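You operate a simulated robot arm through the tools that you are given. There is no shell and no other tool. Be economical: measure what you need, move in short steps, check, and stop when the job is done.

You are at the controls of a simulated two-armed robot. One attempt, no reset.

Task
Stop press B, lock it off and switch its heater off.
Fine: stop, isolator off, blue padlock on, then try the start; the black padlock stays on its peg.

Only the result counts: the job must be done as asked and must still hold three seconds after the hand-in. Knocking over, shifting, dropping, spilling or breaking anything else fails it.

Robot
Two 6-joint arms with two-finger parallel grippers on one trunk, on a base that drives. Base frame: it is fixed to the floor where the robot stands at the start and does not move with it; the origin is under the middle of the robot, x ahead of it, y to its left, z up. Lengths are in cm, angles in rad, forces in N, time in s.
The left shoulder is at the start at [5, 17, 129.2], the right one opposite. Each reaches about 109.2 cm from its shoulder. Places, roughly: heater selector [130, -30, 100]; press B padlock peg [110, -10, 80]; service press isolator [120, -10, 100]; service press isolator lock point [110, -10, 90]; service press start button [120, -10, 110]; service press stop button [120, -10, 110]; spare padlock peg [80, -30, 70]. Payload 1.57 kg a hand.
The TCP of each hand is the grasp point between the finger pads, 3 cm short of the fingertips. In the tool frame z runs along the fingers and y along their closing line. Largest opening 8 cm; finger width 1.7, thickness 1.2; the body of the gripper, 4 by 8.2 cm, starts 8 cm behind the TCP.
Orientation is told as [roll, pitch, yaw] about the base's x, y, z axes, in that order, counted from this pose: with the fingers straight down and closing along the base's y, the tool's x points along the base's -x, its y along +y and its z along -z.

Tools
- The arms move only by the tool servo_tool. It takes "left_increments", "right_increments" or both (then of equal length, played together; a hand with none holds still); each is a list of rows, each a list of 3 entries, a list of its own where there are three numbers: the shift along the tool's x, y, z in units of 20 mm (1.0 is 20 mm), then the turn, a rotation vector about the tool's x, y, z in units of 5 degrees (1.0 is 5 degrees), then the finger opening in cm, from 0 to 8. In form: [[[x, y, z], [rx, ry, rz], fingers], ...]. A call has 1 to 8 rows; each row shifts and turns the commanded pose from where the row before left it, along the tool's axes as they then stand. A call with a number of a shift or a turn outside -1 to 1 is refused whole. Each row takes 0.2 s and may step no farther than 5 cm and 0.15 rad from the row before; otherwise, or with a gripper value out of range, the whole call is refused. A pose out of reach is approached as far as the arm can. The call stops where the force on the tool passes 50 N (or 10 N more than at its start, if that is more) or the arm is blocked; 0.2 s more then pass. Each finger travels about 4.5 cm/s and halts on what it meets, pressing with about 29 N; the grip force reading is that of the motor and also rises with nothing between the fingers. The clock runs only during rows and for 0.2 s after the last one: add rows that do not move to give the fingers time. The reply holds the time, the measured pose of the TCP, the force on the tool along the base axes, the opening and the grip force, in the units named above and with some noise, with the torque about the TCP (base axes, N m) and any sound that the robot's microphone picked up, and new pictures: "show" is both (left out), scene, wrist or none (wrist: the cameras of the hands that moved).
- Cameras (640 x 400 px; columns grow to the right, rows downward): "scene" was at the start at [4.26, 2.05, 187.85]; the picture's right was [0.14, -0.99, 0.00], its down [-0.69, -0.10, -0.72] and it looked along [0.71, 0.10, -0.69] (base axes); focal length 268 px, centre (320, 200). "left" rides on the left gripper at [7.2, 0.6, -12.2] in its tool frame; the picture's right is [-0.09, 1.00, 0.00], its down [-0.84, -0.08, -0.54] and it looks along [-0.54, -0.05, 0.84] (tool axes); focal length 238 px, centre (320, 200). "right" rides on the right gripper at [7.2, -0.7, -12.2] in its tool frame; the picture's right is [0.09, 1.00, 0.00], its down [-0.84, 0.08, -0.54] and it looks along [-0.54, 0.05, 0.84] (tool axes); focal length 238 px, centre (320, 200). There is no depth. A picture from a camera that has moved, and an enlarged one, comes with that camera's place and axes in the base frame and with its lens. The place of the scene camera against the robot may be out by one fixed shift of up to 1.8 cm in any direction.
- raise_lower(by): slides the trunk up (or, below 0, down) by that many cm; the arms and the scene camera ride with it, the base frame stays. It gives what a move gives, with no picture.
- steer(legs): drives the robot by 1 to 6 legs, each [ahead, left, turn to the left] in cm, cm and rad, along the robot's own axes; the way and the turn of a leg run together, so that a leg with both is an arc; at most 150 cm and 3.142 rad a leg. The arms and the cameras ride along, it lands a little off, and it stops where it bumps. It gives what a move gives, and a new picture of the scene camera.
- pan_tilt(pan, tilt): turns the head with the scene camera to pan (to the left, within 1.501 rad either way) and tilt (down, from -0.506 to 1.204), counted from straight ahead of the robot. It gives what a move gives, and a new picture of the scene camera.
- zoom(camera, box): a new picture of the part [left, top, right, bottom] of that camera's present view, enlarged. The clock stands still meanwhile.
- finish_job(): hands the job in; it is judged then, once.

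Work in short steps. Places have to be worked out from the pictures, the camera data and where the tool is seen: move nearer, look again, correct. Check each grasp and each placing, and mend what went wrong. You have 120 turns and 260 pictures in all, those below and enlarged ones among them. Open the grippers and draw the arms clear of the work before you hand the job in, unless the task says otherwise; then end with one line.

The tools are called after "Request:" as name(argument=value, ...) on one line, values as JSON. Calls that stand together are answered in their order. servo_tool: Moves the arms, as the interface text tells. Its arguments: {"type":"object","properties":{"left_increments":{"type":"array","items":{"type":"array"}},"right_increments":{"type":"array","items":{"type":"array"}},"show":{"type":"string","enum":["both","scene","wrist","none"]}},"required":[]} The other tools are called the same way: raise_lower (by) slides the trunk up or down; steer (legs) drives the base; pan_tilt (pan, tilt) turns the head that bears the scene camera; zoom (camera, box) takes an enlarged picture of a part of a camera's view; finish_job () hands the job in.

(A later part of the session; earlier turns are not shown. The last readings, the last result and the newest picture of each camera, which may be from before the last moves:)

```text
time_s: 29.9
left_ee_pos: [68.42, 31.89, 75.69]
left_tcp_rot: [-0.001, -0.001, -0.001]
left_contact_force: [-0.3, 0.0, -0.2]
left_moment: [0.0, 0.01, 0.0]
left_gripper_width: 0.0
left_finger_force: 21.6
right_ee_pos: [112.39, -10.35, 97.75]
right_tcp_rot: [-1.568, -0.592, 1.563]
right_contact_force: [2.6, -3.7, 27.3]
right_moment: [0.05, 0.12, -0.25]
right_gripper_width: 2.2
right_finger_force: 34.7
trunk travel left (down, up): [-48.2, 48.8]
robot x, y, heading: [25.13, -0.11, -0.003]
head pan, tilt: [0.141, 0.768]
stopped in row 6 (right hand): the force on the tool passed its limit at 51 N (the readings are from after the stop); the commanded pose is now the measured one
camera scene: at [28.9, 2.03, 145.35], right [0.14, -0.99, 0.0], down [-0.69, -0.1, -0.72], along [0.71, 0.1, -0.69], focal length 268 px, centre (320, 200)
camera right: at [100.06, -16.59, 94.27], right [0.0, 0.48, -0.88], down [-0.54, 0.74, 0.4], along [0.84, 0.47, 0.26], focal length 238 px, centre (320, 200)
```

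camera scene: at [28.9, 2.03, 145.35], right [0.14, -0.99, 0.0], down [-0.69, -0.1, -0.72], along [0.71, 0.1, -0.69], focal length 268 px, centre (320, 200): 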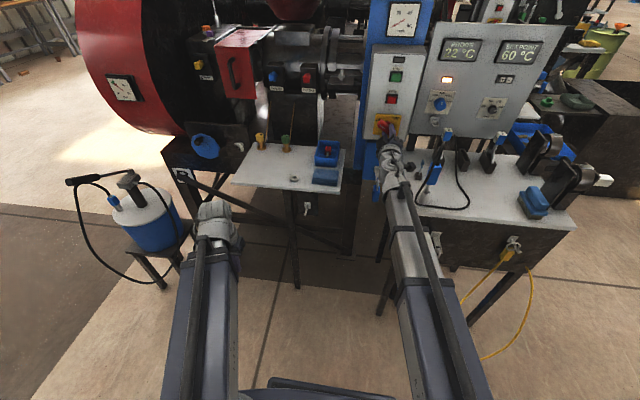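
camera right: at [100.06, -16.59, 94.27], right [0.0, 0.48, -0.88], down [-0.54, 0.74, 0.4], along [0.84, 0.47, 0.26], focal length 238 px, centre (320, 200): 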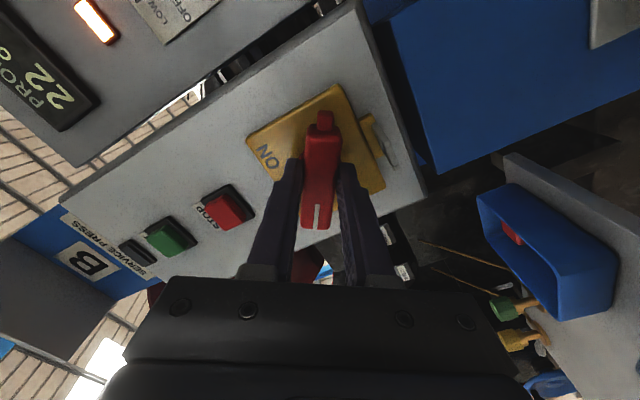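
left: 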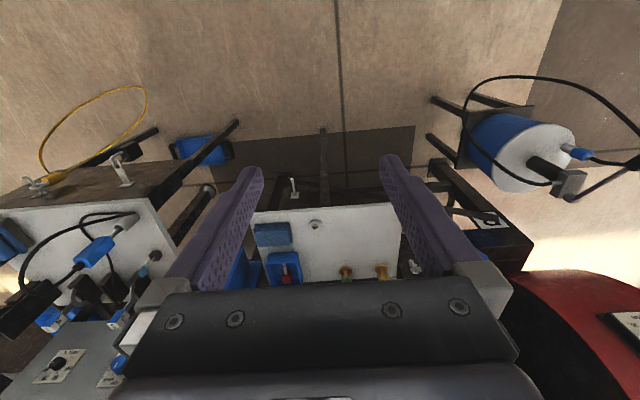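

The stop was a side force (handle pushes the tool up), meaning the axis is a bit higher. I raise the trunk 0.6 and continue.

Request:
raise_lower(by=0.6)

Request:
servo_tool(right_increments=[[[0, 0, 0], [0, 0, -1], 1.5], [[0, 0, 0], [0, 0, -1], 1.5], [[0, 0, 0], [0, 0, -1], 1.5]], show="wrist")

```text
time_s: 30.5
left_ee_pos: [68.64, 31.76, 76.26]
left_tcp_rot: [0.001, 0.004, 0.002]
left_contact_force: [-0.2, -0.6, 1.1]
left_moment: [0.01, 0.01, -0.03]
left_gripper_width: 0.01
left_finger_force: 21.3
right_ee_pos: [112.66, -10.15, 98.09]
right_tcp_rot: [-1.565, -0.592, 1.563]
right_contact_force: [-3.1, 1.7, -14.6]
right_moment: [0.0, 0.12, 0.05]
right_gripper_width: 2.32
right_finger_force: 4.9
trunk travel left (down, up): [-48.8, 48.2]
robot x, y, heading: [24.83, -0.0, -0.004]
head pan, tilt: [0.141, 0.768]
```

```text
time_s: 31.3
left_ee_pos: [68.66, 31.98, 76.32]
left_tcp_rot: [0.001, 0.002, 0.001]
left_contact_force: [0.7, 0.9, -0.4]
left_moment: [-0.01, -0.03, -0.03]
left_gripper_width: 0.0
left_finger_force: 21.3
right_ee_pos: [112.63, -10.11, 98.08]
right_tcp_rot: [-1.565, -0.328, 1.566]
right_contact_force: [3.1, 6.3, -10.1]
right_moment: [-0.05, 0.05, 0.04]
right_gripper_width: 2.45
right_finger_force: 5.7
trunk travel left (down, up): [-48.8, 48.2]
robot x, y, heading: [24.82, -0.08, -0.005]
head pan, tilt: [0.141, 0.768]
camera right: at [100.35, -17.0, 96.43], right [0.0, 0.23, -0.97], down [-0.54, 0.82, 0.2], along [0.84, 0.52, 0.12], focal length 238 px, centre (320, 200)
```

right: 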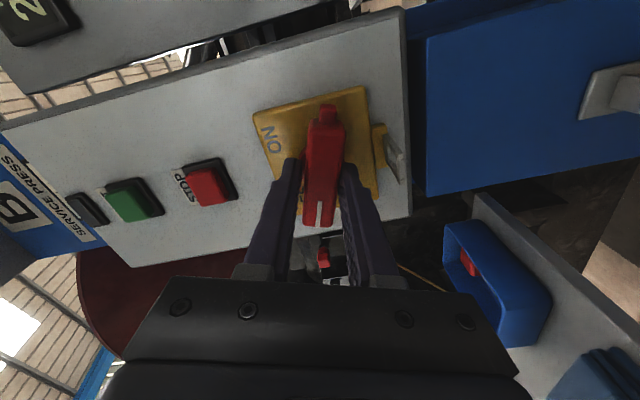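

At 71° and the handle still follows. I continue to 90° with a firm grip.

Request:
servo_tool(right_increments=[[[0, 0, 0], [0, 0, -1], 1], [[0, 0, 0], [0, 0, -1], 1], [[0, 0, 0], [0, 0, -1], 1], [[0, 0, 0], [0, 0, -0.75], 1]], show="wrist")

```text
time_s: 32.3
left_ee_pos: [68.68, 31.84, 76.19]
left_tcp_rot: [0.0, 0.002, 0.001]
left_contact_force: [0.4, 1.1, 0.0]
left_moment: [0.01, 0.0, 0.03]
left_gripper_width: 0.0
left_finger_force: 20.8
right_ee_pos: [112.54, -10.09, 98.09]
right_tcp_rot: [-1.567, -0.002, 1.564]
right_contact_force: [-0.8, 6.3, -16.1]
right_moment: [0.01, 0.16, 0.06]
right_gripper_width: 2.37
right_finger_force: 8.1
trunk travel left (down, up): [-48.8, 48.2]
robot x, y, heading: [24.57, -0.07, 0.001]
head pan, tilt: [0.141, 0.768]
camera right: at [100.32, -17.28, 98.74], right [-0.01, -0.09, -1.0], down [-0.54, 0.84, -0.07], along [0.84, 0.54, -0.05], focal length 238 px, centre (320, 200)
```

right: 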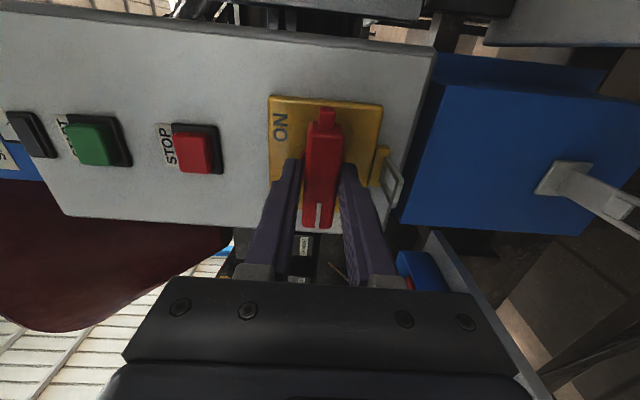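

Now horizontal, pointer to the left, no click yet. I go two more small steps to feel for a detent or stop.

Request:
servo_tool(right_increments=[[[0, 0, 0], [0, 0, -0.8], 1], [[0, 0, 0], [0, 0, -0.8], 1], [[0, 0, 0], [0, 0, 0], 1]], show="wrist")

```text
time_s: 33.1
left_ee_pos: [68.67, 31.94, 76.26]
left_tcp_rot: [0.0, 0.003, 0.0]
left_contact_force: [0.1, 0.4, -0.5]
left_moment: [0.01, -0.01, 0.01]
left_gripper_width: 0.0
left_finger_force: 20.8
right_ee_pos: [112.63, -10.07, 98.11]
right_tcp_rot: [-1.566, 0.138, 1.566]
right_contact_force: [-1.6, 9.5, -17.6]
right_moment: [0.3, 0.17, 0.08]
right_gripper_width: 2.57
right_finger_force: 9.1
trunk travel left (down, up): [-48.8, 48.2]
robot x, y, heading: [24.94, 0.29, 0.003]
head pan, tilt: [0.141, 0.768]
camera right: at [100.34, -17.07, 99.72], right [-0.01, -0.23, -0.97], down [-0.54, 0.82, -0.19], along [0.84, 0.52, -0.13], focal length 238 px, centre (320, 200)
```

right: 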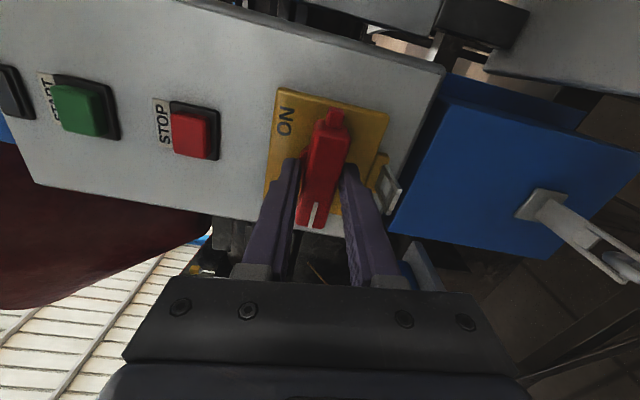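

The handle stays at 90° while the hand turned past it: that's the end stop (OFF). I turn back, open and withdraw.

Request:
servo_tool(right_increments=[[[0, 0, 0], [0, 0, 0.8], 2.5], [[0, 0, 0], [0, 0, 0.8], 5], [[0, 0, 0], [0, 0, 0], 5], [[0, 0, -1], [0, 0, 0], 5], [[0, 0, -1], [0, 0, 0], 5], [[0, 0, -1], [0, 0, 0], 5], [[0, 0, -1], [0, 0, 0], 5]], show="wrist")

Request:
zoom(camera="right", box=[240, 40, 480, 190])

Request:
zoom(camera="scene", box=[360, 60, 520, 160])

```text
time_s: 34.7
left_ee_pos: [68.61, 31.91, 76.31]
left_tcp_rot: [-0.001, 0.0, 0.0]
left_contact_force: [0.8, 0.4, 0.6]
left_moment: [0.01, 0.02, 0.01]
left_gripper_width: 0.01
left_finger_force: 20.9
right_ee_pos: [104.49, -10.21, 98.18]
right_tcp_rot: [-1.568, -0.004, 1.567]
right_contact_force: [-0.4, -0.7, 0.6]
right_moment: [0.0, 0.02, -0.02]
right_gripper_width: 4.97
right_finger_force: 0.0
trunk travel left (down, up): [-48.8, 48.2]
robot x, y, heading: [24.91, 0.04, 0.005]
head pan, tilt: [0.141, 0.768]
camera right: at [92.13, -17.32, 98.84], right [0.0, -0.09, -1.0], down [-0.54, 0.84, -0.07], along [0.84, 0.54, -0.05], focal length 238 px, centre (320, 200)
```

right: 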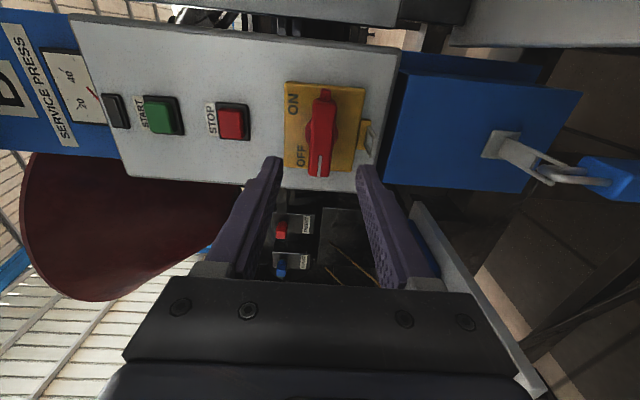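

```text
2.67 times, centred on (360, 115) of right
camera zoom: at [92.13, -17.32, 98.84], right [0.0, -0.09, -1.0], down [-0.54, 0.84, -0.07], along [0.84, 0.54, -0.05], focal length 636 px, centre (213, 427)
```

zoom: 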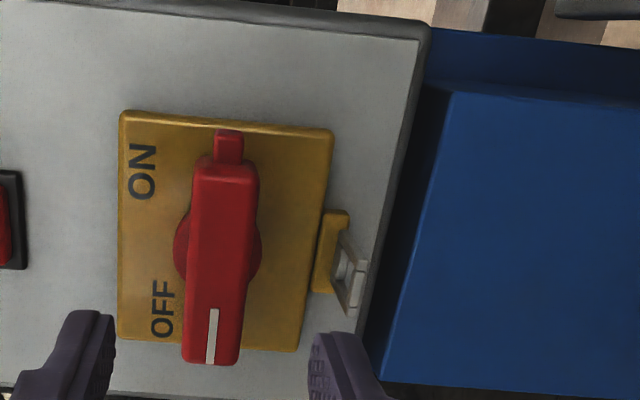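

```text
4.00 times, centred on (440, 110) of scene
camera zoom: at [29.14, 2.03, 145.95], right [0.14, -0.99, 0.0], down [-0.69, -0.1, -0.72], along [0.71, 0.1, -0.69], focal length 1072 px, centre (-160, 560)
```

zoom: 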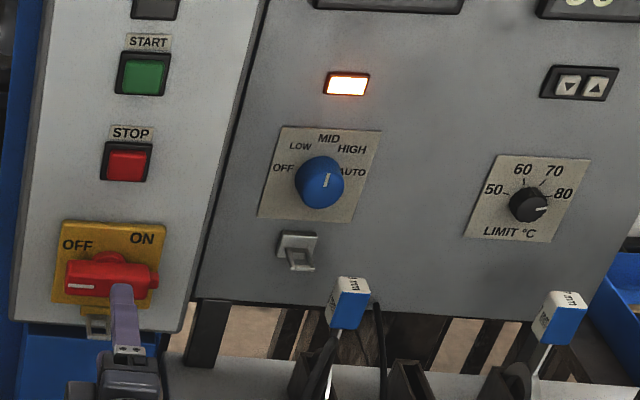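

Isolator is OFF. Now I zoom on the peg with the blue padlock and on the lock staple.

Request:
zoom(camera="right", box=[460, 100, 640, 220])

Request:
zoom(camera="scene", box=[350, 130, 430, 230])

```text
3.33 times, centred on (550, 160) of right
camera zoom: at [92.13, -17.32, 98.84], right [0.0, -0.09, -1.0], down [-0.54, 0.84, -0.07], along [0.84, 0.54, -0.05], focal length 794 px, centre (-447, 333)
```

zoom: 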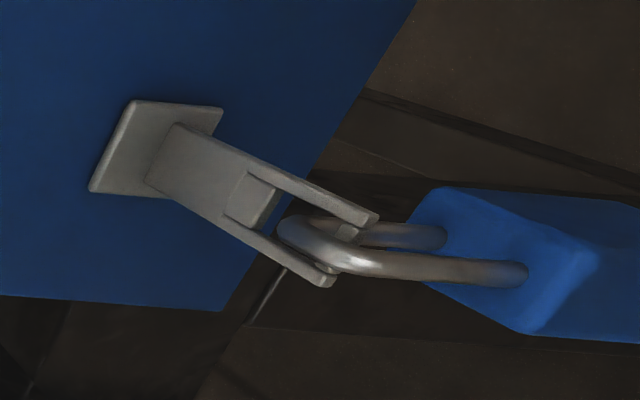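

```text
4.00 times, centred on (390, 180) of scene
camera zoom: at [29.14, 2.03, 145.95], right [0.14, -0.99, 0.0], down [-0.69, -0.1, -0.72], along [0.71, 0.1, -0.69], focal length 1072 px, centre (40, 280)
```

zoom: 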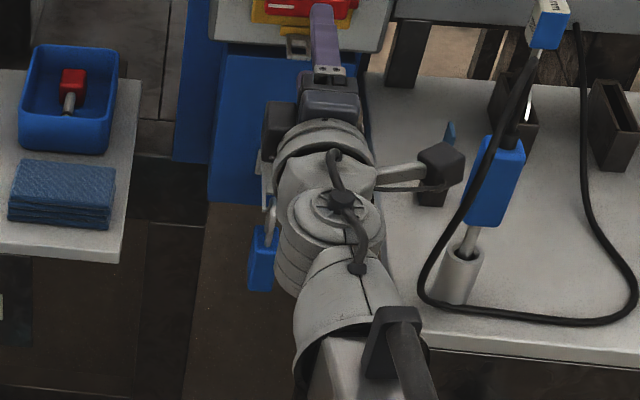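

The peg is a forked bracket. I withdraw a bit and roll the hand on so that the camera is on top, for a view from above while reaching low.

Request:
servo_tool(right_increments=[[[0, 0, -1], [0, 0, -1], 5], [[0, 0, -1], [0, 0, -1], 5], [[0, 0, -1], [0, 0, -1], 5], [[0, 0, 0], [0, 0, -1], 5], [[0, 0, 0], [0, 0, -1], 5], [[0, 0, 0], [0, 0, -1], 5], [[0, 0, 0], [0, 0, -1], 5], [[0, 0, 0], [0, 0, -1], 5]], show="none")

Request:
servo_tool(right_increments=[[[0, 0, 0], [0, 0, -1], 5], [[0, 0, 0], [0, 0, -1], 5], [[0, 0, 0], [0, 0, -1], 5], [[0, 0, 0], [0, 0, -1], 5], [[0, 0, 0], [0, 0, -1], 5], [[0, 0, 0], [0, 0, -1], 5], [[0, 0, 0], [0, 0, -1], 5], [[0, 0, 0], [0, 0, -1], 5]], show="none")

Request:
servo_tool(right_increments=[[[0, 0, 0], [0, 0, -1], 5], [[0, 0, 0], [0, 0, -1], 5]])

```text
time_s: 36.5
left_ee_pos: [68.52, 31.94, 76.25]
left_tcp_rot: [-0.001, 0.0, -0.001]
left_contact_force: [-0.4, -0.9, 0.6]
left_moment: [-0.02, 0.01, -0.01]
left_gripper_width: 0.0
left_finger_force: 20.9
right_ee_pos: [98.49, -10.04, 98.12]
right_tcp_rot: [-1.568, 0.696, 1.567]
right_contact_force: [0.0, 0.1, 0.7]
right_moment: [0.0, 0.03, 0.01]
right_gripper_width: 4.99
right_finger_force: 0.1
trunk travel left (down, up): [-48.8, 48.2]
robot x, y, heading: [25.07, 0.21, 0.0]
head pan, tilt: [0.141, 0.768]
```

```text
time_s: 38.3
left_ee_pos: [68.66, 31.9, 76.33]
left_tcp_rot: [-0.001, 0.001, -0.001]
left_contact_force: [-0.3, -0.7, -0.8]
left_moment: [0.02, -0.01, 0.0]
left_gripper_width: 0.01
left_finger_force: 21.4
right_ee_pos: [98.54, -10.03, 98.24]
right_tcp_rot: [-1.555, 1.394, 1.58]
right_contact_force: [0.0, 0.5, -0.3]
right_moment: [0.03, 0.02, -0.01]
right_gripper_width: 5.0
right_finger_force: 0.0
trunk travel left (down, up): [-48.8, 48.2]
robot x, y, heading: [25.09, 0.64, -0.002]
head pan, tilt: [0.141, 0.768]
```

```text
time_s: 38.9
left_ee_pos: [68.58, 31.85, 76.29]
left_tcp_rot: [-0.001, -0.002, 0.0]
left_contact_force: [0.4, 0.4, -0.2]
left_moment: [0.0, 0.0, 0.01]
left_gripper_width: 0.0
left_finger_force: 21.4
right_ee_pos: [98.45, -10.22, 98.28]
right_tcp_rot: [-0.469, 1.567, 2.666]
right_contact_force: [-0.5, -0.1, 0.8]
right_moment: [-0.02, -0.01, 0.01]
right_gripper_width: 4.99
right_finger_force: 0.1
trunk travel left (down, up): [-48.8, 48.2]
robot x, y, heading: [24.7, -0.03, -0.0]
head pan, tilt: [0.141, 0.768]
camera scene: at [29.15, 2.03, 145.95], right [0.14, -0.99, 0.0], down [-0.69, -0.1, -0.72], along [0.71, 0.1, -0.69], focal length 268 px, centre (320, 200)
camera right: at [86.25, -9.4, 105.38], right [-0.01, -1.0, 0.09], down [-0.55, -0.07, -0.84], along [0.84, -0.05, -0.54], focal length 238 px, centre (320, 200)
```

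scene: 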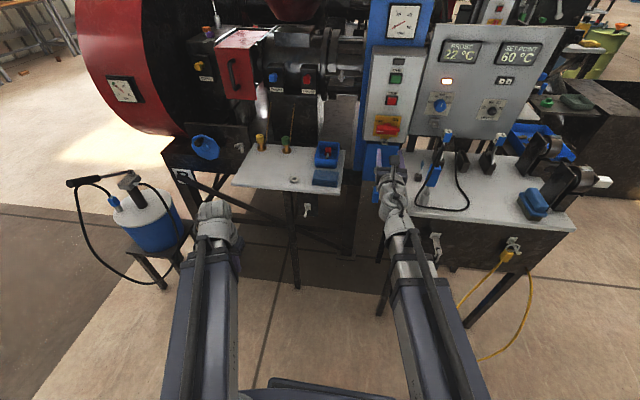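
right: 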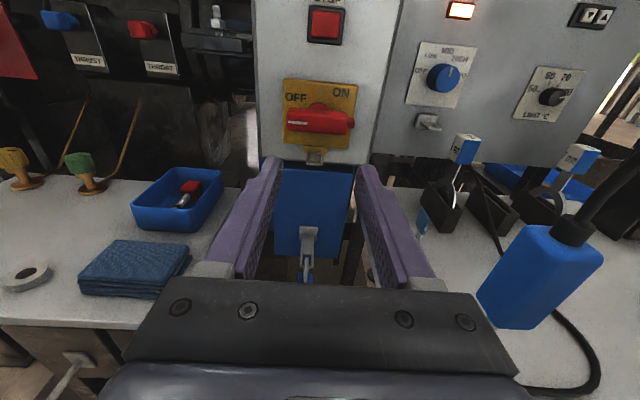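

Excellent view from above. I zoom on the staple and the peg.

Request:
zoom(camera="right", box=[270, 70, 370, 180])

Request:
zoom(camera="right", box=[265, 200, 355, 290])

```text
3.64 times, centred on (320, 125) of right
camera zoom: at [86.25, -9.4, 105.38], right [-0.01, -1.0, 0.09], down [-0.55, -0.07, -0.84], along [0.84, -0.05, -0.54], focal length 867 px, centre (320, 473)
```

zoom: 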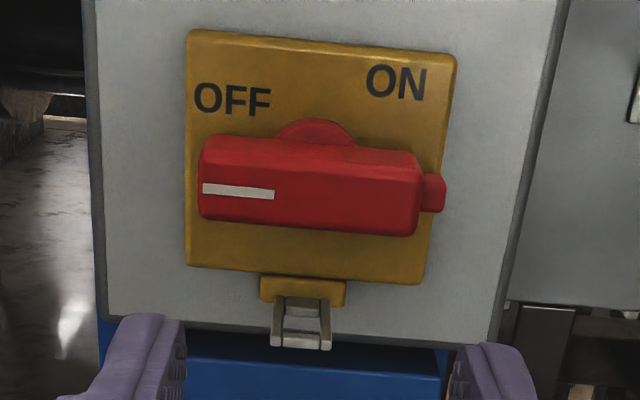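

```text
4.44 times, centred on (310, 245) of right
camera zoom: at [86.25, -9.4, 105.38], right [-0.01, -1.0, 0.09], down [-0.55, -0.07, -0.84], along [0.84, -0.05, -0.54], focal length 1059 px, centre (364, 0)
```

zoom: 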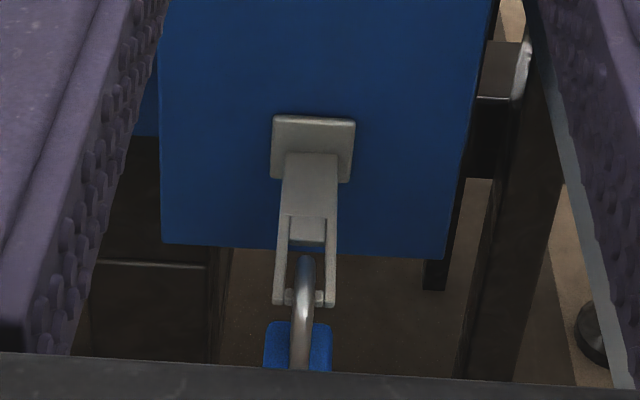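

The shackle hangs in the x–z plane over a crossbar at the tip of the forked peg; the staple at the isolator has the same form. I pitch the hand 45° down and look.

Request:
servo_tool(right_increments=[[[0, 0, 0], [0, -1, 0], 5], [[0, 0, 0], [0, -1, 0], 5], [[0, 0, 0], [0, -1, 0], 5], [[0, 0, 0], [0, -1, 0], 5], [[0, 0, 0], [0, -1, 0], 5], [[0, 0, 0], [0, -1, 0], 5], [[0, 0, 0], [0, -1, 0], 5], [[0, 0, 0], [0, -1, 0], 5]])

```text
time_s: 40.7
left_ee_pos: [68.57, 31.84, 76.27]
left_tcp_rot: [0.0, 0.0, -0.001]
left_contact_force: [0.6, -0.1, 0.1]
left_moment: [-0.02, 0.0, 0.0]
left_gripper_width: 0.0
left_finger_force: 21.2
right_ee_pos: [98.61, -10.12, 84.12]
right_tcp_rot: [-0.004, 0.87, 3.134]
right_contact_force: [-0.2, 0.3, -0.5]
right_moment: [-0.01, 0.01, 0.03]
right_gripper_width: 4.99
right_finger_force: 0.1
right hand out of reach, approached as far as the arm can: row 1, 2, 3, 4, 5, 6, 7, 8
trunk travel left (down, up): [-48.8, 48.2]
robot x, y, heading: [24.9, -0.06, 0.002]
head pan, tilt: [0.141, 0.768]
camera scene: at [29.16, 2.03, 145.95], right [0.14, -0.99, 0.0], down [-0.69, -0.1, -0.72], along [0.71, 0.1, -0.69], focal length 268 px, centre (320, 200)
camera right: at [93.78, -9.48, 97.38], right [0.05, -1.0, 0.07], down [-0.95, -0.07, -0.29], along [0.29, -0.05, -0.95], focal length 238 px, centre (320, 200)
```

scene: 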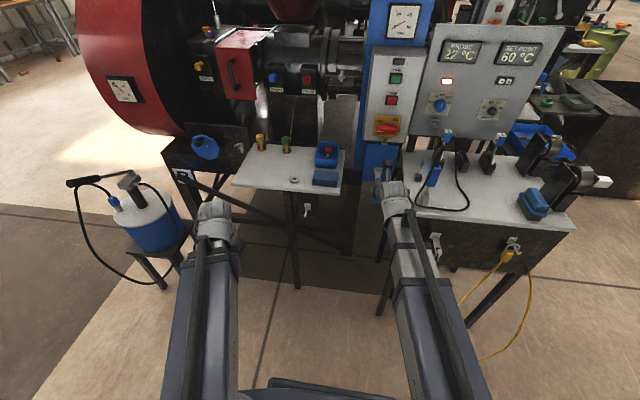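
right: 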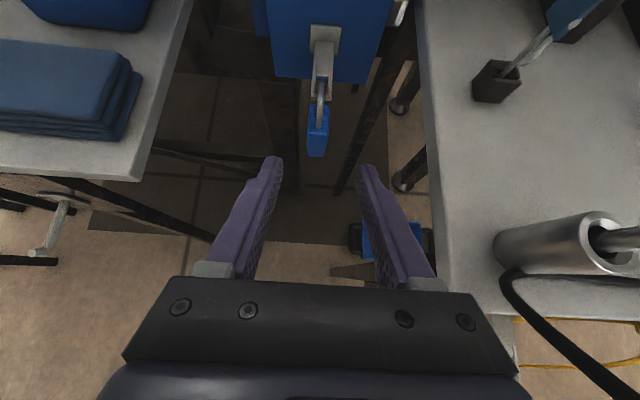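

The padlock body is at about (110.5,-10,72.5), straight ahead. I lower the trunk 11 cm, open wider and move 7 cm forward horizontally.

Request:
raise_lower(by=-11)

Request:
servo_tool(right_increments=[[[0.643, 0, 0.766], [0, 0, 0], 5], [[0.643, 0, 0.766], [0, 0, 0], 5], [[0.643, 0, 0.766], [0, 0, 0], 5], [[0.321, 0, 0.383], [0, 0, 0], 5]])

```text
time_s: 42.1
left_ee_pos: [68.45, 31.91, 65.31]
left_tcp_rot: [0.0, -0.002, 0.0]
left_contact_force: [-0.1, 0.6, -0.5]
left_moment: [-0.02, 0.0, 0.02]
left_gripper_width: 0.0
left_finger_force: 21.2
right_ee_pos: [98.67, -10.05, 72.98]
right_tcp_rot: [-0.004, 0.87, 3.133]
right_contact_force: [0.2, -0.1, 0.0]
right_moment: [0.01, 0.02, 0.02]
right_gripper_width: 5.01
right_finger_force: 0.1
trunk travel left (down, up): [-37.8, 59.2]
robot x, y, heading: [25.09, 0.21, 0.001]
head pan, tilt: [0.141, 0.768]
```

```text
time_s: 43.1
left_ee_pos: [68.54, 31.92, 65.26]
left_tcp_rot: [-0.001, -0.001, -0.002]
left_contact_force: [0.4, -1.1, -0.1]
left_moment: [0.03, 0.0, 0.0]
left_gripper_width: 0.0
left_finger_force: 21.4
right_ee_pos: [105.63, -10.18, 73.02]
right_tcp_rot: [-0.006, 0.871, 3.133]
right_contact_force: [0.4, -0.3, -0.1]
right_moment: [-0.02, -0.01, 0.03]
right_gripper_width: 5.02
right_finger_force: 0.1
trunk travel left (down, up): [-37.8, 59.2]
robot x, y, heading: [24.9, 0.11, -0.006]
head pan, tilt: [0.141, 0.768]
camera scene: at [29.16, 2.03, 134.95], right [0.14, -0.99, 0.0], down [-0.69, -0.1, -0.72], along [0.71, 0.1, -0.69], focal length 268 px, centre (320, 200)
camera right: at [100.84, -9.54, 86.4], right [0.05, -1.0, 0.07], down [-0.95, -0.07, -0.29], along [0.29, -0.05, -0.95], focal length 238 px, centre (320, 200)
```

scene: 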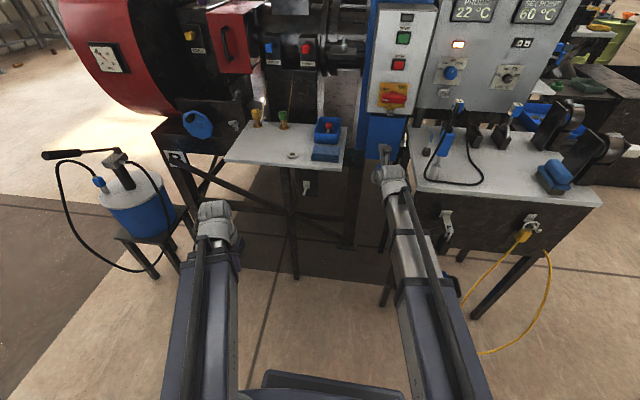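
right: 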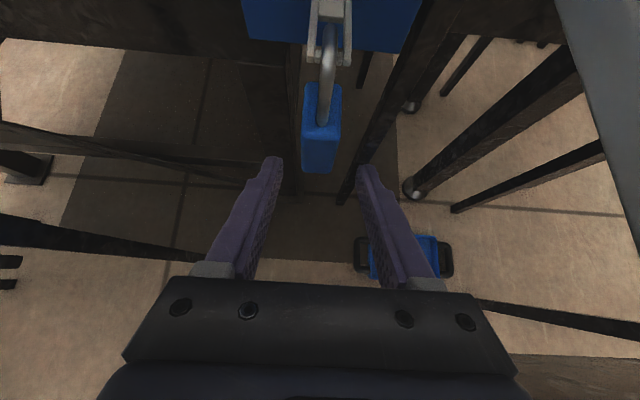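

The padlock body spans x 109–112, z 68–74, 2.3 wide at y -10.1. I lower 1.5 cm, go 5 cm forward and then close.

Request:
raise_lower(by=-1.5)

Request:
servo_tool(right_increments=[[[0.643, 0, 0.766], [0, 0, 0], 5], [[0.643, 0, 0.766], [0, 0, 0], 5], [[0.35, 0, 0.42], [0, 0, 0], 5]], show="wrist")

```text
time_s: 43.7
left_ee_pos: [68.6, 31.8, 63.75]
left_tcp_rot: [0.002, 0.0, 0.0]
left_contact_force: [0.9, 0.6, 0.8]
left_moment: [0.02, -0.03, 0.0]
left_gripper_width: 0.01
left_finger_force: 21.3
right_ee_pos: [105.55, -10.14, 71.54]
right_tcp_rot: [-0.006, 0.873, 3.133]
right_contact_force: [-0.4, 0.0, -0.1]
right_moment: [0.01, 0.01, -0.01]
right_gripper_width: 5.0
right_finger_force: 0.1
trunk travel left (down, up): [-36.3, 60.7]
robot x, y, heading: [24.98, 0.21, 0.002]
head pan, tilt: [0.141, 0.768]
```

```text
time_s: 44.5
left_ee_pos: [68.68, 31.95, 63.83]
left_tcp_rot: [-0.001, 0.0, 0.0]
left_contact_force: [0.5, -0.6, -1.1]
left_moment: [-0.01, 0.01, 0.0]
left_gripper_width: 0.0
left_finger_force: 21.0
right_ee_pos: [110.88, -10.18, 71.65]
right_tcp_rot: [-0.003, 0.872, 3.133]
right_contact_force: [-0.1, 0.5, 0.1]
right_moment: [0.01, -0.02, 0.01]
right_gripper_width: 5.0
right_finger_force: 0.1
trunk travel left (down, up): [-36.3, 60.7]
robot x, y, heading: [25.09, 0.08, -0.004]
head pan, tilt: [0.141, 0.768]
camera right: at [105.99, -9.56, 84.9], right [0.05, -1.0, 0.07], down [-0.95, -0.07, -0.29], along [0.29, -0.05, -0.95], focal length 238 px, centre (320, 200)
```

right: 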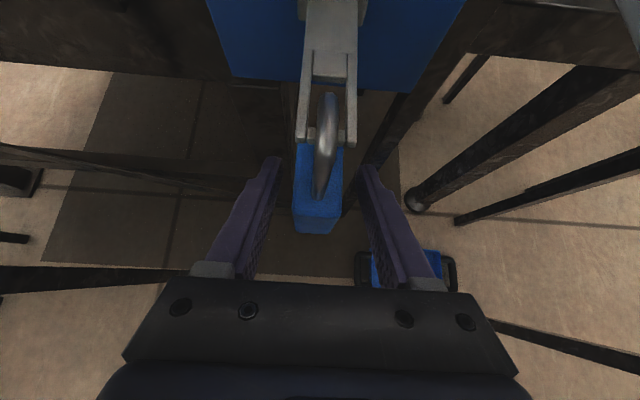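

Padlock is between the pads. I zoom in on the shackle and crossbar before closing.

Request:
zoom(camera="right", box=[270, 60, 380, 240])

Request:
servo_tool(right_increments=[[[0, 0, 0], [0, 0, 0], 3], [[0, 0, 0], [0, 0, 0], 1.5], [[0, 0, 0], [0, 0, 0], 1.5], [[0, 0, 0], [0, 0, 0], 1.5]], show="wrist")

```text
2.22 times, centred on (325, 150) of right
camera zoom: at [105.99, -9.56, 84.9], right [0.05, -1.0, 0.07], down [-0.95, -0.07, -0.29], along [0.29, -0.05, -0.95], focal length 530 px, centre (309, 311)
```

zoom: 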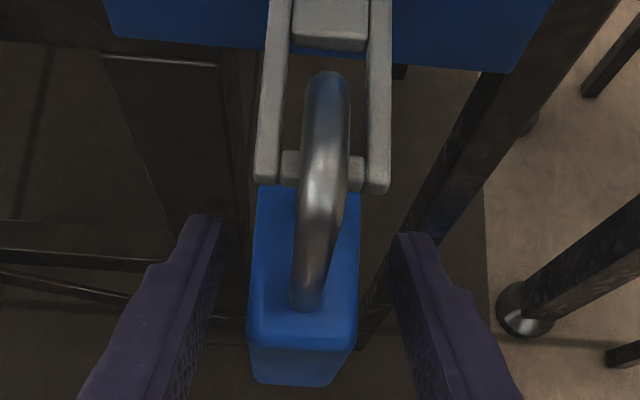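

```text
time_s: 45.5
left_ee_pos: [68.5, 31.92, 63.84]
left_tcp_rot: [0.001, 0.001, -0.001]
left_contact_force: [-0.9, 0.1, 0.2]
left_moment: [-0.01, 0.02, -0.03]
left_gripper_width: 0.0
left_finger_force: 21.4
right_ee_pos: [110.78, -10.12, 71.56]
right_tcp_rot: [-0.003, 0.87, 3.133]
right_contact_force: [0.4, 2.0, -0.2]
right_moment: [0.0, -0.03, 0.13]
right_gripper_width: 2.51
right_finger_force: 29.1
trunk travel left (down, up): [-36.3, 60.7]
robot x, y, heading: [24.99, 0.03, 0.0]
head pan, tilt: [0.141, 0.768]
camera right: at [105.97, -9.54, 84.91], right [0.05, -1.0, 0.07], down [-0.95, -0.07, -0.29], along [0.3, -0.05, -0.95], focal length 238 px, centre (320, 200)
```

right: 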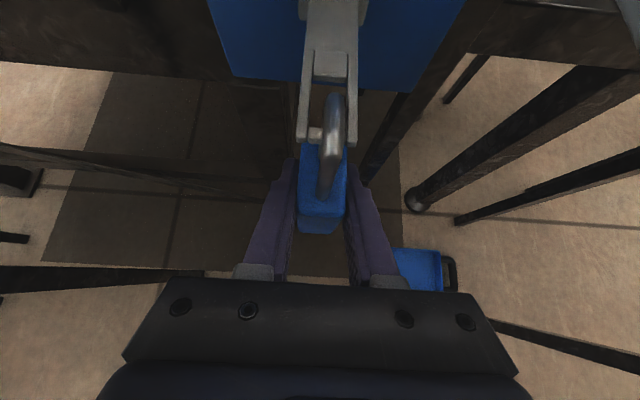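

Gripped at 2.5 cm. I lift gently in 1 cm steps and watch the force.

Request:
raise_lower(by=1)

Request:
servo_tool(right_increments=[[[0, 0, 0], [0, 0, 0], 1.5]], show="wrist")

Request:
zoom(camera="right", box=[270, 60, 380, 240])

```text
time_s: 46.1
left_ee_pos: [68.56, 31.97, 64.74]
left_tcp_rot: [-0.001, 0.0, 0.001]
left_contact_force: [-0.3, -0.6, 1.0]
left_moment: [-0.03, -0.01, 0.0]
left_gripper_width: 0.0
left_finger_force: 21.8
right_ee_pos: [110.74, -10.34, 72.6]
right_tcp_rot: [-0.003, 0.871, 3.133]
right_contact_force: [-0.9, -0.3, -1.0]
right_moment: [0.0, 0.01, -0.02]
right_gripper_width: 2.46
right_finger_force: 29.1
trunk travel left (down, up): [-37.3, 59.7]
robot x, y, heading: [24.8, 0.13, 0.001]
head pan, tilt: [0.141, 0.768]
```

```text
time_s: 46.5
left_ee_pos: [68.58, 31.98, 64.84]
left_tcp_rot: [-0.001, 0.001, 0.001]
left_contact_force: [-0.5, 0.8, 0.1]
left_moment: [-0.03, -0.03, 0.01]
left_gripper_width: 0.0
left_finger_force: 21.2
right_ee_pos: [110.66, -10.21, 72.6]
right_tcp_rot: [-0.005, 0.871, 3.133]
right_contact_force: [-0.1, -1.0, -1.2]
right_moment: [0.0, 0.01, 0.03]
right_gripper_width: 2.45
right_finger_force: 28.2
trunk travel left (down, up): [-37.3, 59.7]
robot x, y, heading: [24.6, -0.15, -0.002]
head pan, tilt: [0.141, 0.768]
camera right: at [105.96, -9.58, 85.9], right [0.05, -1.0, 0.07], down [-0.95, -0.07, -0.29], along [0.29, -0.05, -0.95], focal length 238 px, centre (320, 200)
```

right: 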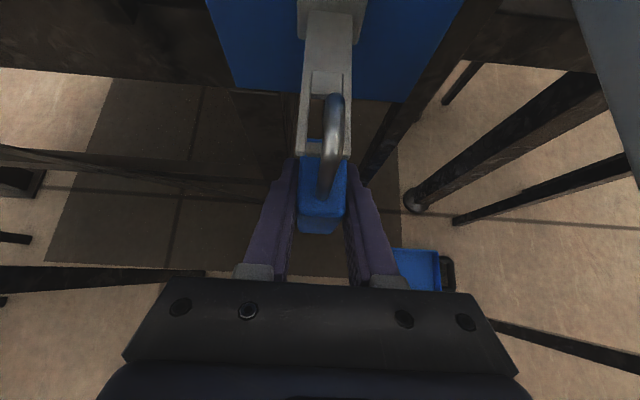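

```text
2.22 times, centred on (325, 150) of right
camera zoom: at [105.96, -9.58, 85.9], right [0.05, -1.0, 0.07], down [-0.95, -0.07, -0.29], along [0.29, -0.05, -0.95], focal length 530 px, centre (309, 311)
```

zoom: 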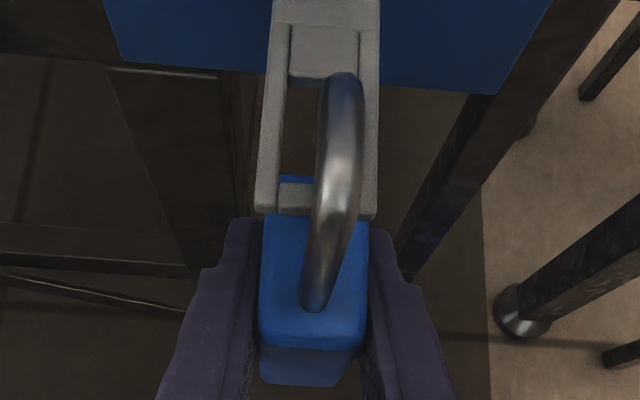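

Free lift (no force). Another 1 cm.

Request:
raise_lower(by=1)

Request:
zoom(camera="right", box=[270, 60, 380, 240])

```text
time_s: 47.1
left_ee_pos: [68.62, 31.89, 65.71]
left_tcp_rot: [0.0, 0.0, 0.001]
left_contact_force: [1.0, 0.0, 0.8]
left_moment: [0.01, 0.0, 0.0]
left_gripper_width: 0.01
left_finger_force: 20.9
right_ee_pos: [110.73, -10.19, 73.6]
right_tcp_rot: [-0.004, 0.871, 3.133]
right_contact_force: [-0.3, -0.3, -1.4]
right_moment: [0.01, 0.04, 0.02]
right_gripper_width: 2.47
right_finger_force: 29.0
trunk travel left (down, up): [-38.3, 58.7]
robot x, y, heading: [25.01, 0.58, -0.004]
head pan, tilt: [0.141, 0.768]
```

```text
2.22 times, centred on (325, 150) of right
camera zoom: at [105.97, -9.56, 86.89], right [0.05, -1.0, 0.07], down [-0.95, -0.07, -0.29], along [0.29, -0.05, -0.95], focal length 530 px, centre (309, 311)
```

zoom: 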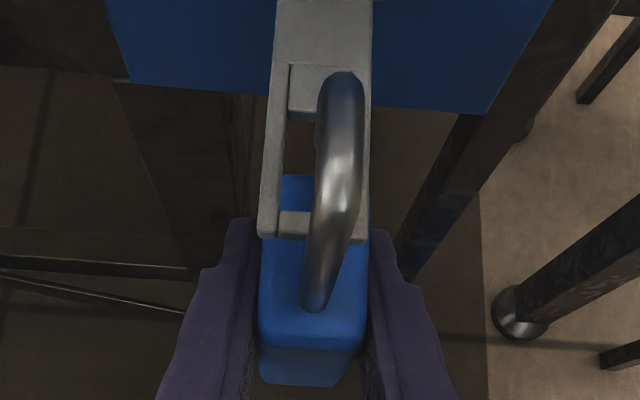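

Body top is nearing the crossbar; I lift 0.6 more, then try a small pull forward (toward the robot).

Request:
raise_lower(by=0.6)

Request:
servo_tool(right_increments=[[[-0.16, 0, -0.19], [0, 0, 0], 1.5], [[-0.16, 0, -0.19], [0, 0, 0], 1.5], [[-0.16, 0, -0.19], [0, 0, 0], 1.5]], show="none")

Request:
zoom(camera="right", box=[270, 60, 380, 240])

```text
time_s: 47.6
left_ee_pos: [68.56, 31.87, 66.37]
left_tcp_rot: [0.001, -0.001, -0.002]
left_contact_force: [0.0, 0.2, 0.7]
left_moment: [-0.01, -0.02, -0.03]
left_gripper_width: 0.01
left_finger_force: 20.5
right_ee_pos: [110.66, -10.13, 74.24]
right_tcp_rot: [-0.005, 0.871, 3.134]
right_contact_force: [-0.7, 0.7, -0.7]
right_moment: [0.01, -0.02, -0.01]
right_gripper_width: 2.47
right_finger_force: 28.7
trunk travel left (down, up): [-38.9, 58.1]
robot x, y, heading: [24.85, 0.17, 0.003]
head pan, tilt: [0.141, 0.768]
```

```text
time_s: 48.4
left_ee_pos: [68.48, 31.94, 66.48]
left_tcp_rot: [0.0, 0.0, 0.001]
left_contact_force: [1.0, 0.1, 0.6]
left_moment: [0.04, 0.03, 0.0]
left_gripper_width: 0.02
left_finger_force: 21.3
right_ee_pos: [109.12, -10.19, 74.24]
right_tcp_rot: [-0.006, 0.872, 3.134]
right_contact_force: [0.2, -0.5, -1.3]
right_moment: [-0.03, 0.03, 0.03]
right_gripper_width: 2.47
right_finger_force: 28.9
trunk travel left (down, up): [-38.9, 58.1]
robot x, y, heading: [24.86, -0.06, -0.002]
head pan, tilt: [0.141, 0.768]
```

```text
2.22 times, centred on (325, 150) of right
camera zoom: at [104.44, -9.57, 87.5], right [0.05, -1.0, 0.07], down [-0.95, -0.07, -0.29], along [0.29, -0.05, -0.95], focal length 530 px, centre (309, 311)
```

zoom: 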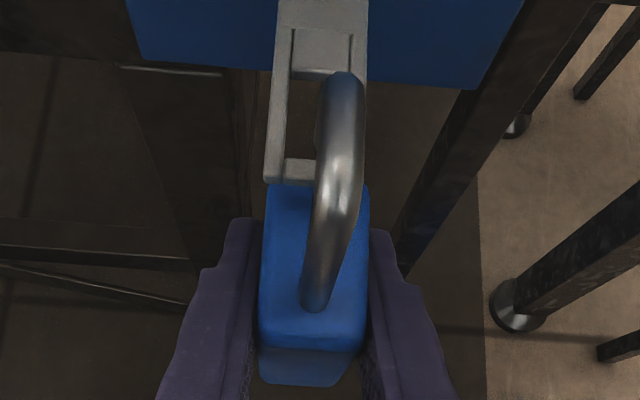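

No resistance: the shackle is open at the back. I continue pulling out 4 cm in small steps.

Request:
servo_tool(right_increments=[[[-0.32, 0, -0.38], [0, 0, 0], 1.5], [[-0.32, 0, -0.38], [0, 0, 0], 1.5], [[-0.32, 0, -0.38], [0, 0, 0], 1.5], [[-0.32, 0, -0.38], [0, 0, 0], 1.5]], show="none")

Request:
zoom(camera="right", box=[260, 20, 400, 240])

```text
time_s: 49.4
left_ee_pos: [68.5, 31.81, 66.48]
left_tcp_rot: [0.0, 0.0, 0.0]
left_contact_force: [0.1, 0.2, -0.2]
left_moment: [-0.02, 0.01, -0.04]
left_gripper_width: 0.01
left_finger_force: 21.0
right_ee_pos: [105.32, -10.13, 74.25]
right_tcp_rot: [-0.005, 0.87, 3.13]
right_contact_force: [-1.0, 0.4, -1.8]
right_moment: [-0.01, 0.02, 0.0]
right_gripper_width: 2.46
right_finger_force: 28.6
trunk travel left (down, up): [-38.9, 58.1]
robot x, y, heading: [25.31, 0.5, 0.004]
head pan, tilt: [0.141, 0.768]
```

```text
1.82 times, centred on (330, 130) of right
camera zoom: at [100.46, -9.54, 87.5], right [0.05, -1.0, 0.07], down [-0.95, -0.07, -0.29], along [0.29, -0.05, -0.95], focal length 433 px, centre (302, 327)
```

zoom: 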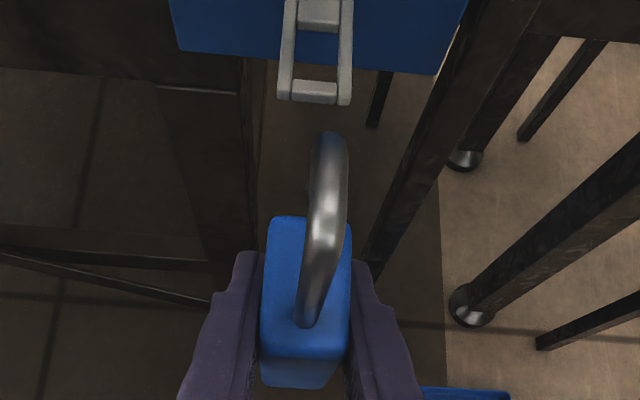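

Padlock free of the peg; the peg bar is at about (110.5,-10,77.7), so the hung offset TCP−bar is (+0.2,-0.1,-6.1). The staple bar is about (113.3,-9.9,93.2). I back off 2 cm more, raise 15 cm and look.

Request:
servo_tool(right_increments=[[[-0.643, 0, -0.766], [0, 0, 0], 1.5]], show="none")

Request:
raise_lower(by=15.4)

Request:
servo_tool(right_increments=[[[0, 0, 0], [0, 0, 0], 1.5]])

Request:
zoom(camera="right", box=[240, 0, 400, 240])

```text
time_s: 49.8
left_ee_pos: [68.53, 31.94, 66.38]
left_tcp_rot: [0.0, 0.001, 0.0]
left_contact_force: [0.5, 0.2, 0.4]
left_moment: [-0.03, -0.02, 0.02]
left_gripper_width: 0.0
left_finger_force: 20.7
right_ee_pos: [103.18, -10.19, 74.21]
right_tcp_rot: [-0.004, 0.871, 3.132]
right_contact_force: [-0.1, -0.3, -0.9]
right_moment: [0.0, -0.02, -0.01]
right_gripper_width: 2.47
right_finger_force: 28.8
trunk travel left (down, up): [-38.9, 58.1]
robot x, y, heading: [24.86, 0.19, -0.005]
head pan, tilt: [0.141, 0.768]
```

```text
time_s: 51.6
left_ee_pos: [68.69, 31.96, 81.88]
left_tcp_rot: [-0.001, -0.001, 0.0]
left_contact_force: [-0.2, 0.2, 0.0]
left_moment: [0.03, 0.06, 0.03]
left_gripper_width: 0.02
left_finger_force: 21.4
right_ee_pos: [103.25, -10.16, 89.6]
right_tcp_rot: [-0.006, 0.871, 3.132]
right_contact_force: [0.2, -0.4, -0.9]
right_moment: [-0.01, 0.03, 0.03]
right_gripper_width: 2.48
right_finger_force: 29.2
trunk travel left (down, up): [-54.3, 42.7]
robot x, y, heading: [24.79, 0.19, 0.002]
head pan, tilt: [0.141, 0.768]
```

```text
time_s: 52.0
left_ee_pos: [68.55, 31.89, 81.74]
left_tcp_rot: [0.0, -0.001, -0.001]
left_contact_force: [-0.1, -0.4, 0.3]
left_moment: [0.01, 0.02, 0.01]
left_gripper_width: 0.01
left_finger_force: 21.6
right_ee_pos: [103.13, -10.11, 89.43]
right_tcp_rot: [-0.004, 0.872, 3.131]
right_contact_force: [0.3, 0.6, -0.9]
right_moment: [-0.02, 0.01, 0.0]
right_gripper_width: 2.47
right_finger_force: 29.7
trunk travel left (down, up): [-54.3, 42.7]
robot x, y, heading: [25.1, 0.12, -0.001]
head pan, tilt: [0.141, 0.768]
camera scene: at [29.17, 2.03, 151.45], right [0.14, -0.99, 0.0], down [-0.69, -0.1, -0.72], along [0.71, 0.1, -0.69], focal length 268 px, centre (320, 200)
camera right: at [98.46, -9.5, 102.9], right [0.05, -1.0, 0.07], down [-0.95, -0.07, -0.29], along [0.29, -0.05, -0.95], focal length 238 px, centre (320, 200)
```

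scene: 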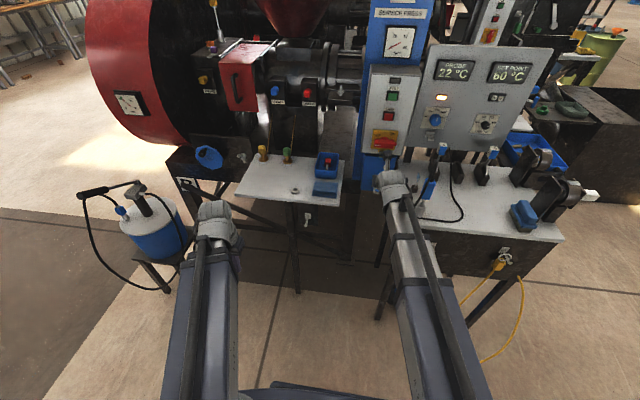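
right: 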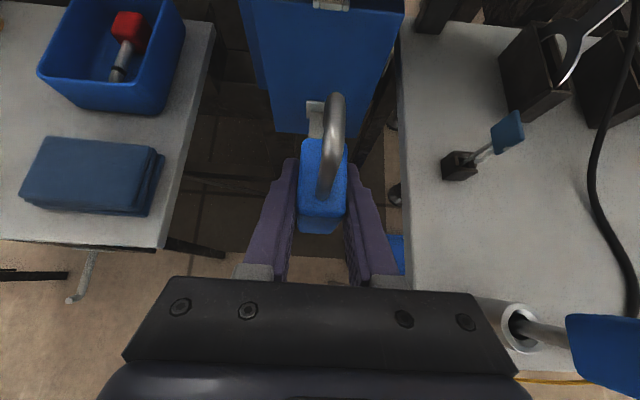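

```text
1.67 times, centred on (320, 120) of right
camera zoom: at [98.46, -9.5, 102.9], right [0.05, -1.0, 0.07], down [-0.95, -0.07, -0.29], along [0.29, -0.05, -0.95], focal length 397 px, centre (320, 333)
```

zoom: 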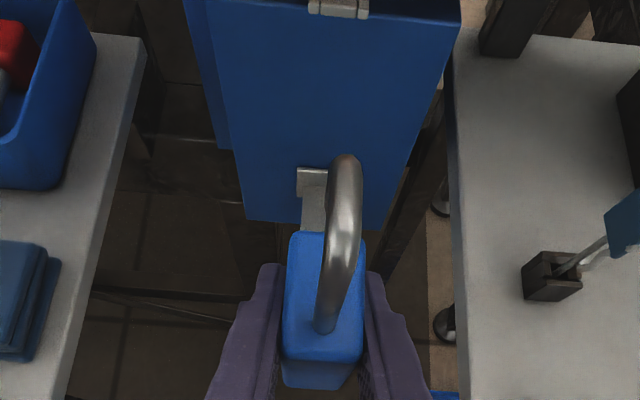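

Aligned in y. I move 5 cm forward and refine the staple position before hooking.

Request:
servo_tool(right_increments=[[[0.643, 0, 0.766], [0, 0, 0], 1.5], [[0.643, 0, 0.766], [0, 0, 0], 1.5], [[0.32, 0, 0.38], [0, 0, 0], 1.5]], show="none")

Request:
zoom(camera="right", box=[260, 0, 380, 150])

Request:
zoom(camera="scene", box=[350, 110, 420, 190])

```text
time_s: 52.8
left_ee_pos: [68.63, 31.83, 81.7]
left_tcp_rot: [-0.001, 0.0, 0.001]
left_contact_force: [-0.5, 0.1, -0.2]
left_moment: [-0.02, 0.01, 0.0]
left_gripper_width: 0.0
left_finger_force: 21.2
right_ee_pos: [108.31, -10.09, 89.61]
right_tcp_rot: [-0.005, 0.871, 3.134]
right_contact_force: [-0.7, 0.6, -1.5]
right_moment: [0.01, 0.0, -0.01]
right_gripper_width: 2.47
right_finger_force: 29.2
trunk travel left (down, up): [-54.3, 42.7]
robot x, y, heading: [25.14, 0.29, -0.001]
head pan, tilt: [0.141, 0.768]
```

```text
2.67 times, centred on (320, 75) of right
camera zoom: at [103.5, -9.54, 102.89], right [0.05, -1.0, 0.07], down [-0.95, -0.07, -0.29], along [0.29, -0.05, -0.95], focal length 636 px, centre (320, 533)
```

zoom: 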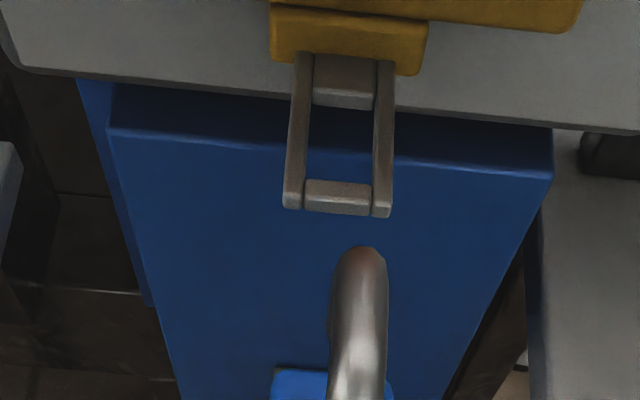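

```text
5.00 times, centred on (385, 150) of scene
camera zoom: at [29.17, 2.03, 151.45], right [0.14, -0.99, 0.0], down [-0.69, -0.1, -0.72], along [0.71, 0.1, -0.69], focal length 1340 px, centre (-5, 450)
```

zoom: 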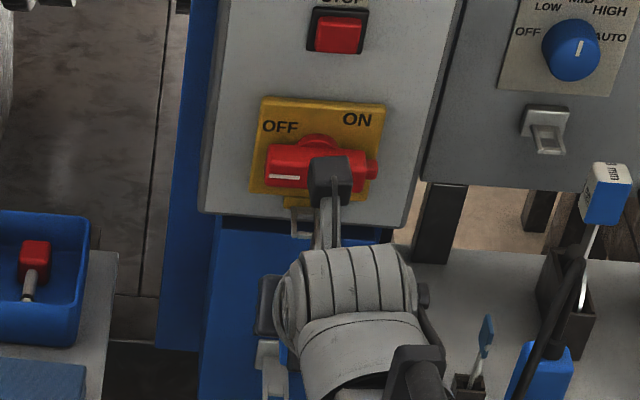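

Refined staple bar: (113.7,-10.05,92.75); hung TCP target (113.9,-10.1,86.6). I lower 0.4 (clear of the red handle above) and advance 4 cm gently.

Request:
raise_lower(by=-0.4)

Request:
servo_tool(right_increments=[[[0.32, 0, 0.383], [0, 0, 0], 1.5], [[0.32, 0, 0.383], [0, 0, 0], 1.5], [[0.32, 0, 0.383], [0, 0, 0], 1.5], [[0.16, 0, 0.19], [0, 0, 0], 1.5]], show="none")

Request:
zoom(camera="right", box=[260, 40, 380, 220])

```text
time_s: 53.4
left_ee_pos: [68.6, 31.88, 81.44]
left_tcp_rot: [-0.001, -0.001, 0.001]
left_contact_force: [0.7, -0.7, 0.2]
left_moment: [0.0, 0.0, -0.05]
left_gripper_width: 0.0
left_finger_force: 21.2
right_ee_pos: [108.24, -10.23, 89.16]
right_tcp_rot: [-0.007, 0.871, 3.133]
right_contact_force: [-0.8, 0.2, -1.3]
right_moment: [0.02, -0.02, -0.01]
right_gripper_width: 2.46
right_finger_force: 29.2
trunk travel left (down, up): [-53.9, 43.1]
robot x, y, heading: [25.15, -0.28, -0.002]
head pan, tilt: [0.141, 0.768]
```

```text
time_s: 54.4
left_ee_pos: [68.74, 31.9, 81.32]
left_tcp_rot: [0.0, 0.001, 0.0]
left_contact_force: [-0.3, -0.1, -0.4]
left_moment: [0.01, 0.0, 0.0]
left_gripper_width: 0.01
left_finger_force: 21.6
right_ee_pos: [111.71, -10.33, 89.21]
right_tcp_rot: [-0.005, 0.87, 3.133]
right_contact_force: [0.8, -0.3, -0.7]
right_moment: [0.02, -0.01, 0.01]
right_gripper_width: 2.46
right_finger_force: 29.3
trunk travel left (down, up): [-53.9, 43.1]
robot x, y, heading: [24.38, 0.0, -0.001]
head pan, tilt: [0.141, 0.768]
```

```text
2.22 times, centred on (320, 130) of right
camera zoom: at [106.98, -9.57, 102.49], right [0.05, -1.0, 0.07], down [-0.95, -0.07, -0.29], along [0.29, -0.05, -0.95], focal length 530 px, centre (320, 356)
```

zoom: 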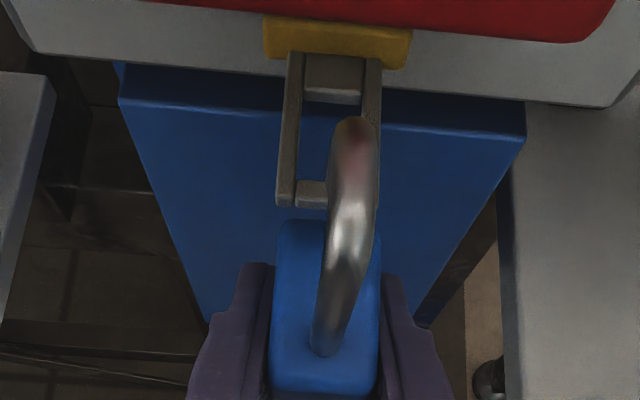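

Same relative picture as when leaving the peg. I advance the last 2.2 cm in small steps.

Request:
servo_tool(right_increments=[[[0.16, -0.05, 0.19], [0, 0, 0], 1.5], [[0.16, 0, 0.19], [0, 0, 0], 1.5], [[0.16, 0, 0.19], [0, 0, 0], 1.5], [[0.16, 0, 0.19], [0, 0, 0], 1.5], [[0.07, 0, 0.08], [0, 0, 0], 1.5]], show="none")

Request:
zoom(camera="right", box=[260, 40, 380, 220])

```text
time_s: 55.5
left_ee_pos: [68.46, 31.97, 81.46]
left_tcp_rot: [-0.001, 0.001, 0.0]
left_contact_force: [-0.5, -0.2, -0.3]
left_moment: [0.02, -0.01, 0.0]
left_gripper_width: 0.01
left_finger_force: 21.8
right_ee_pos: [113.71, -10.09, 89.15]
right_tcp_rot: [-0.005, 0.868, 3.133]
right_contact_force: [-13.9, 0.3, -6.2]
right_moment: [0.0, -0.59, -0.01]
right_gripper_width: 2.42
right_finger_force: 28.5
trunk travel left (down, up): [-53.9, 43.1]
robot x, y, heading: [25.04, -0.22, -0.003]
head pan, tilt: [0.141, 0.768]
```

```text
2.22 times, centred on (320, 130) of right
camera zoom: at [109.01, -9.49, 102.5], right [0.05, -1.0, 0.07], down [-0.95, -0.07, -0.29], along [0.29, -0.05, -0.95], focal length 530 px, centre (320, 356)
```

zoom: 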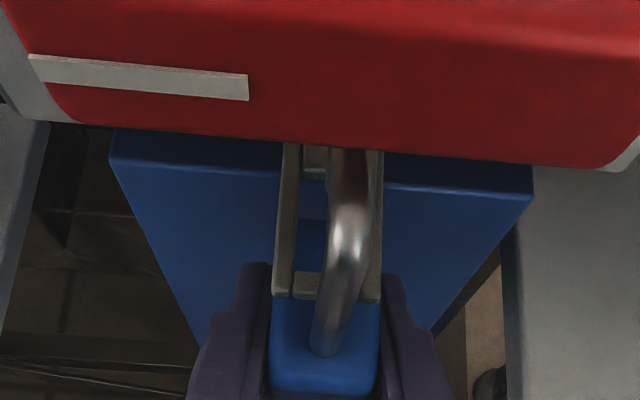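

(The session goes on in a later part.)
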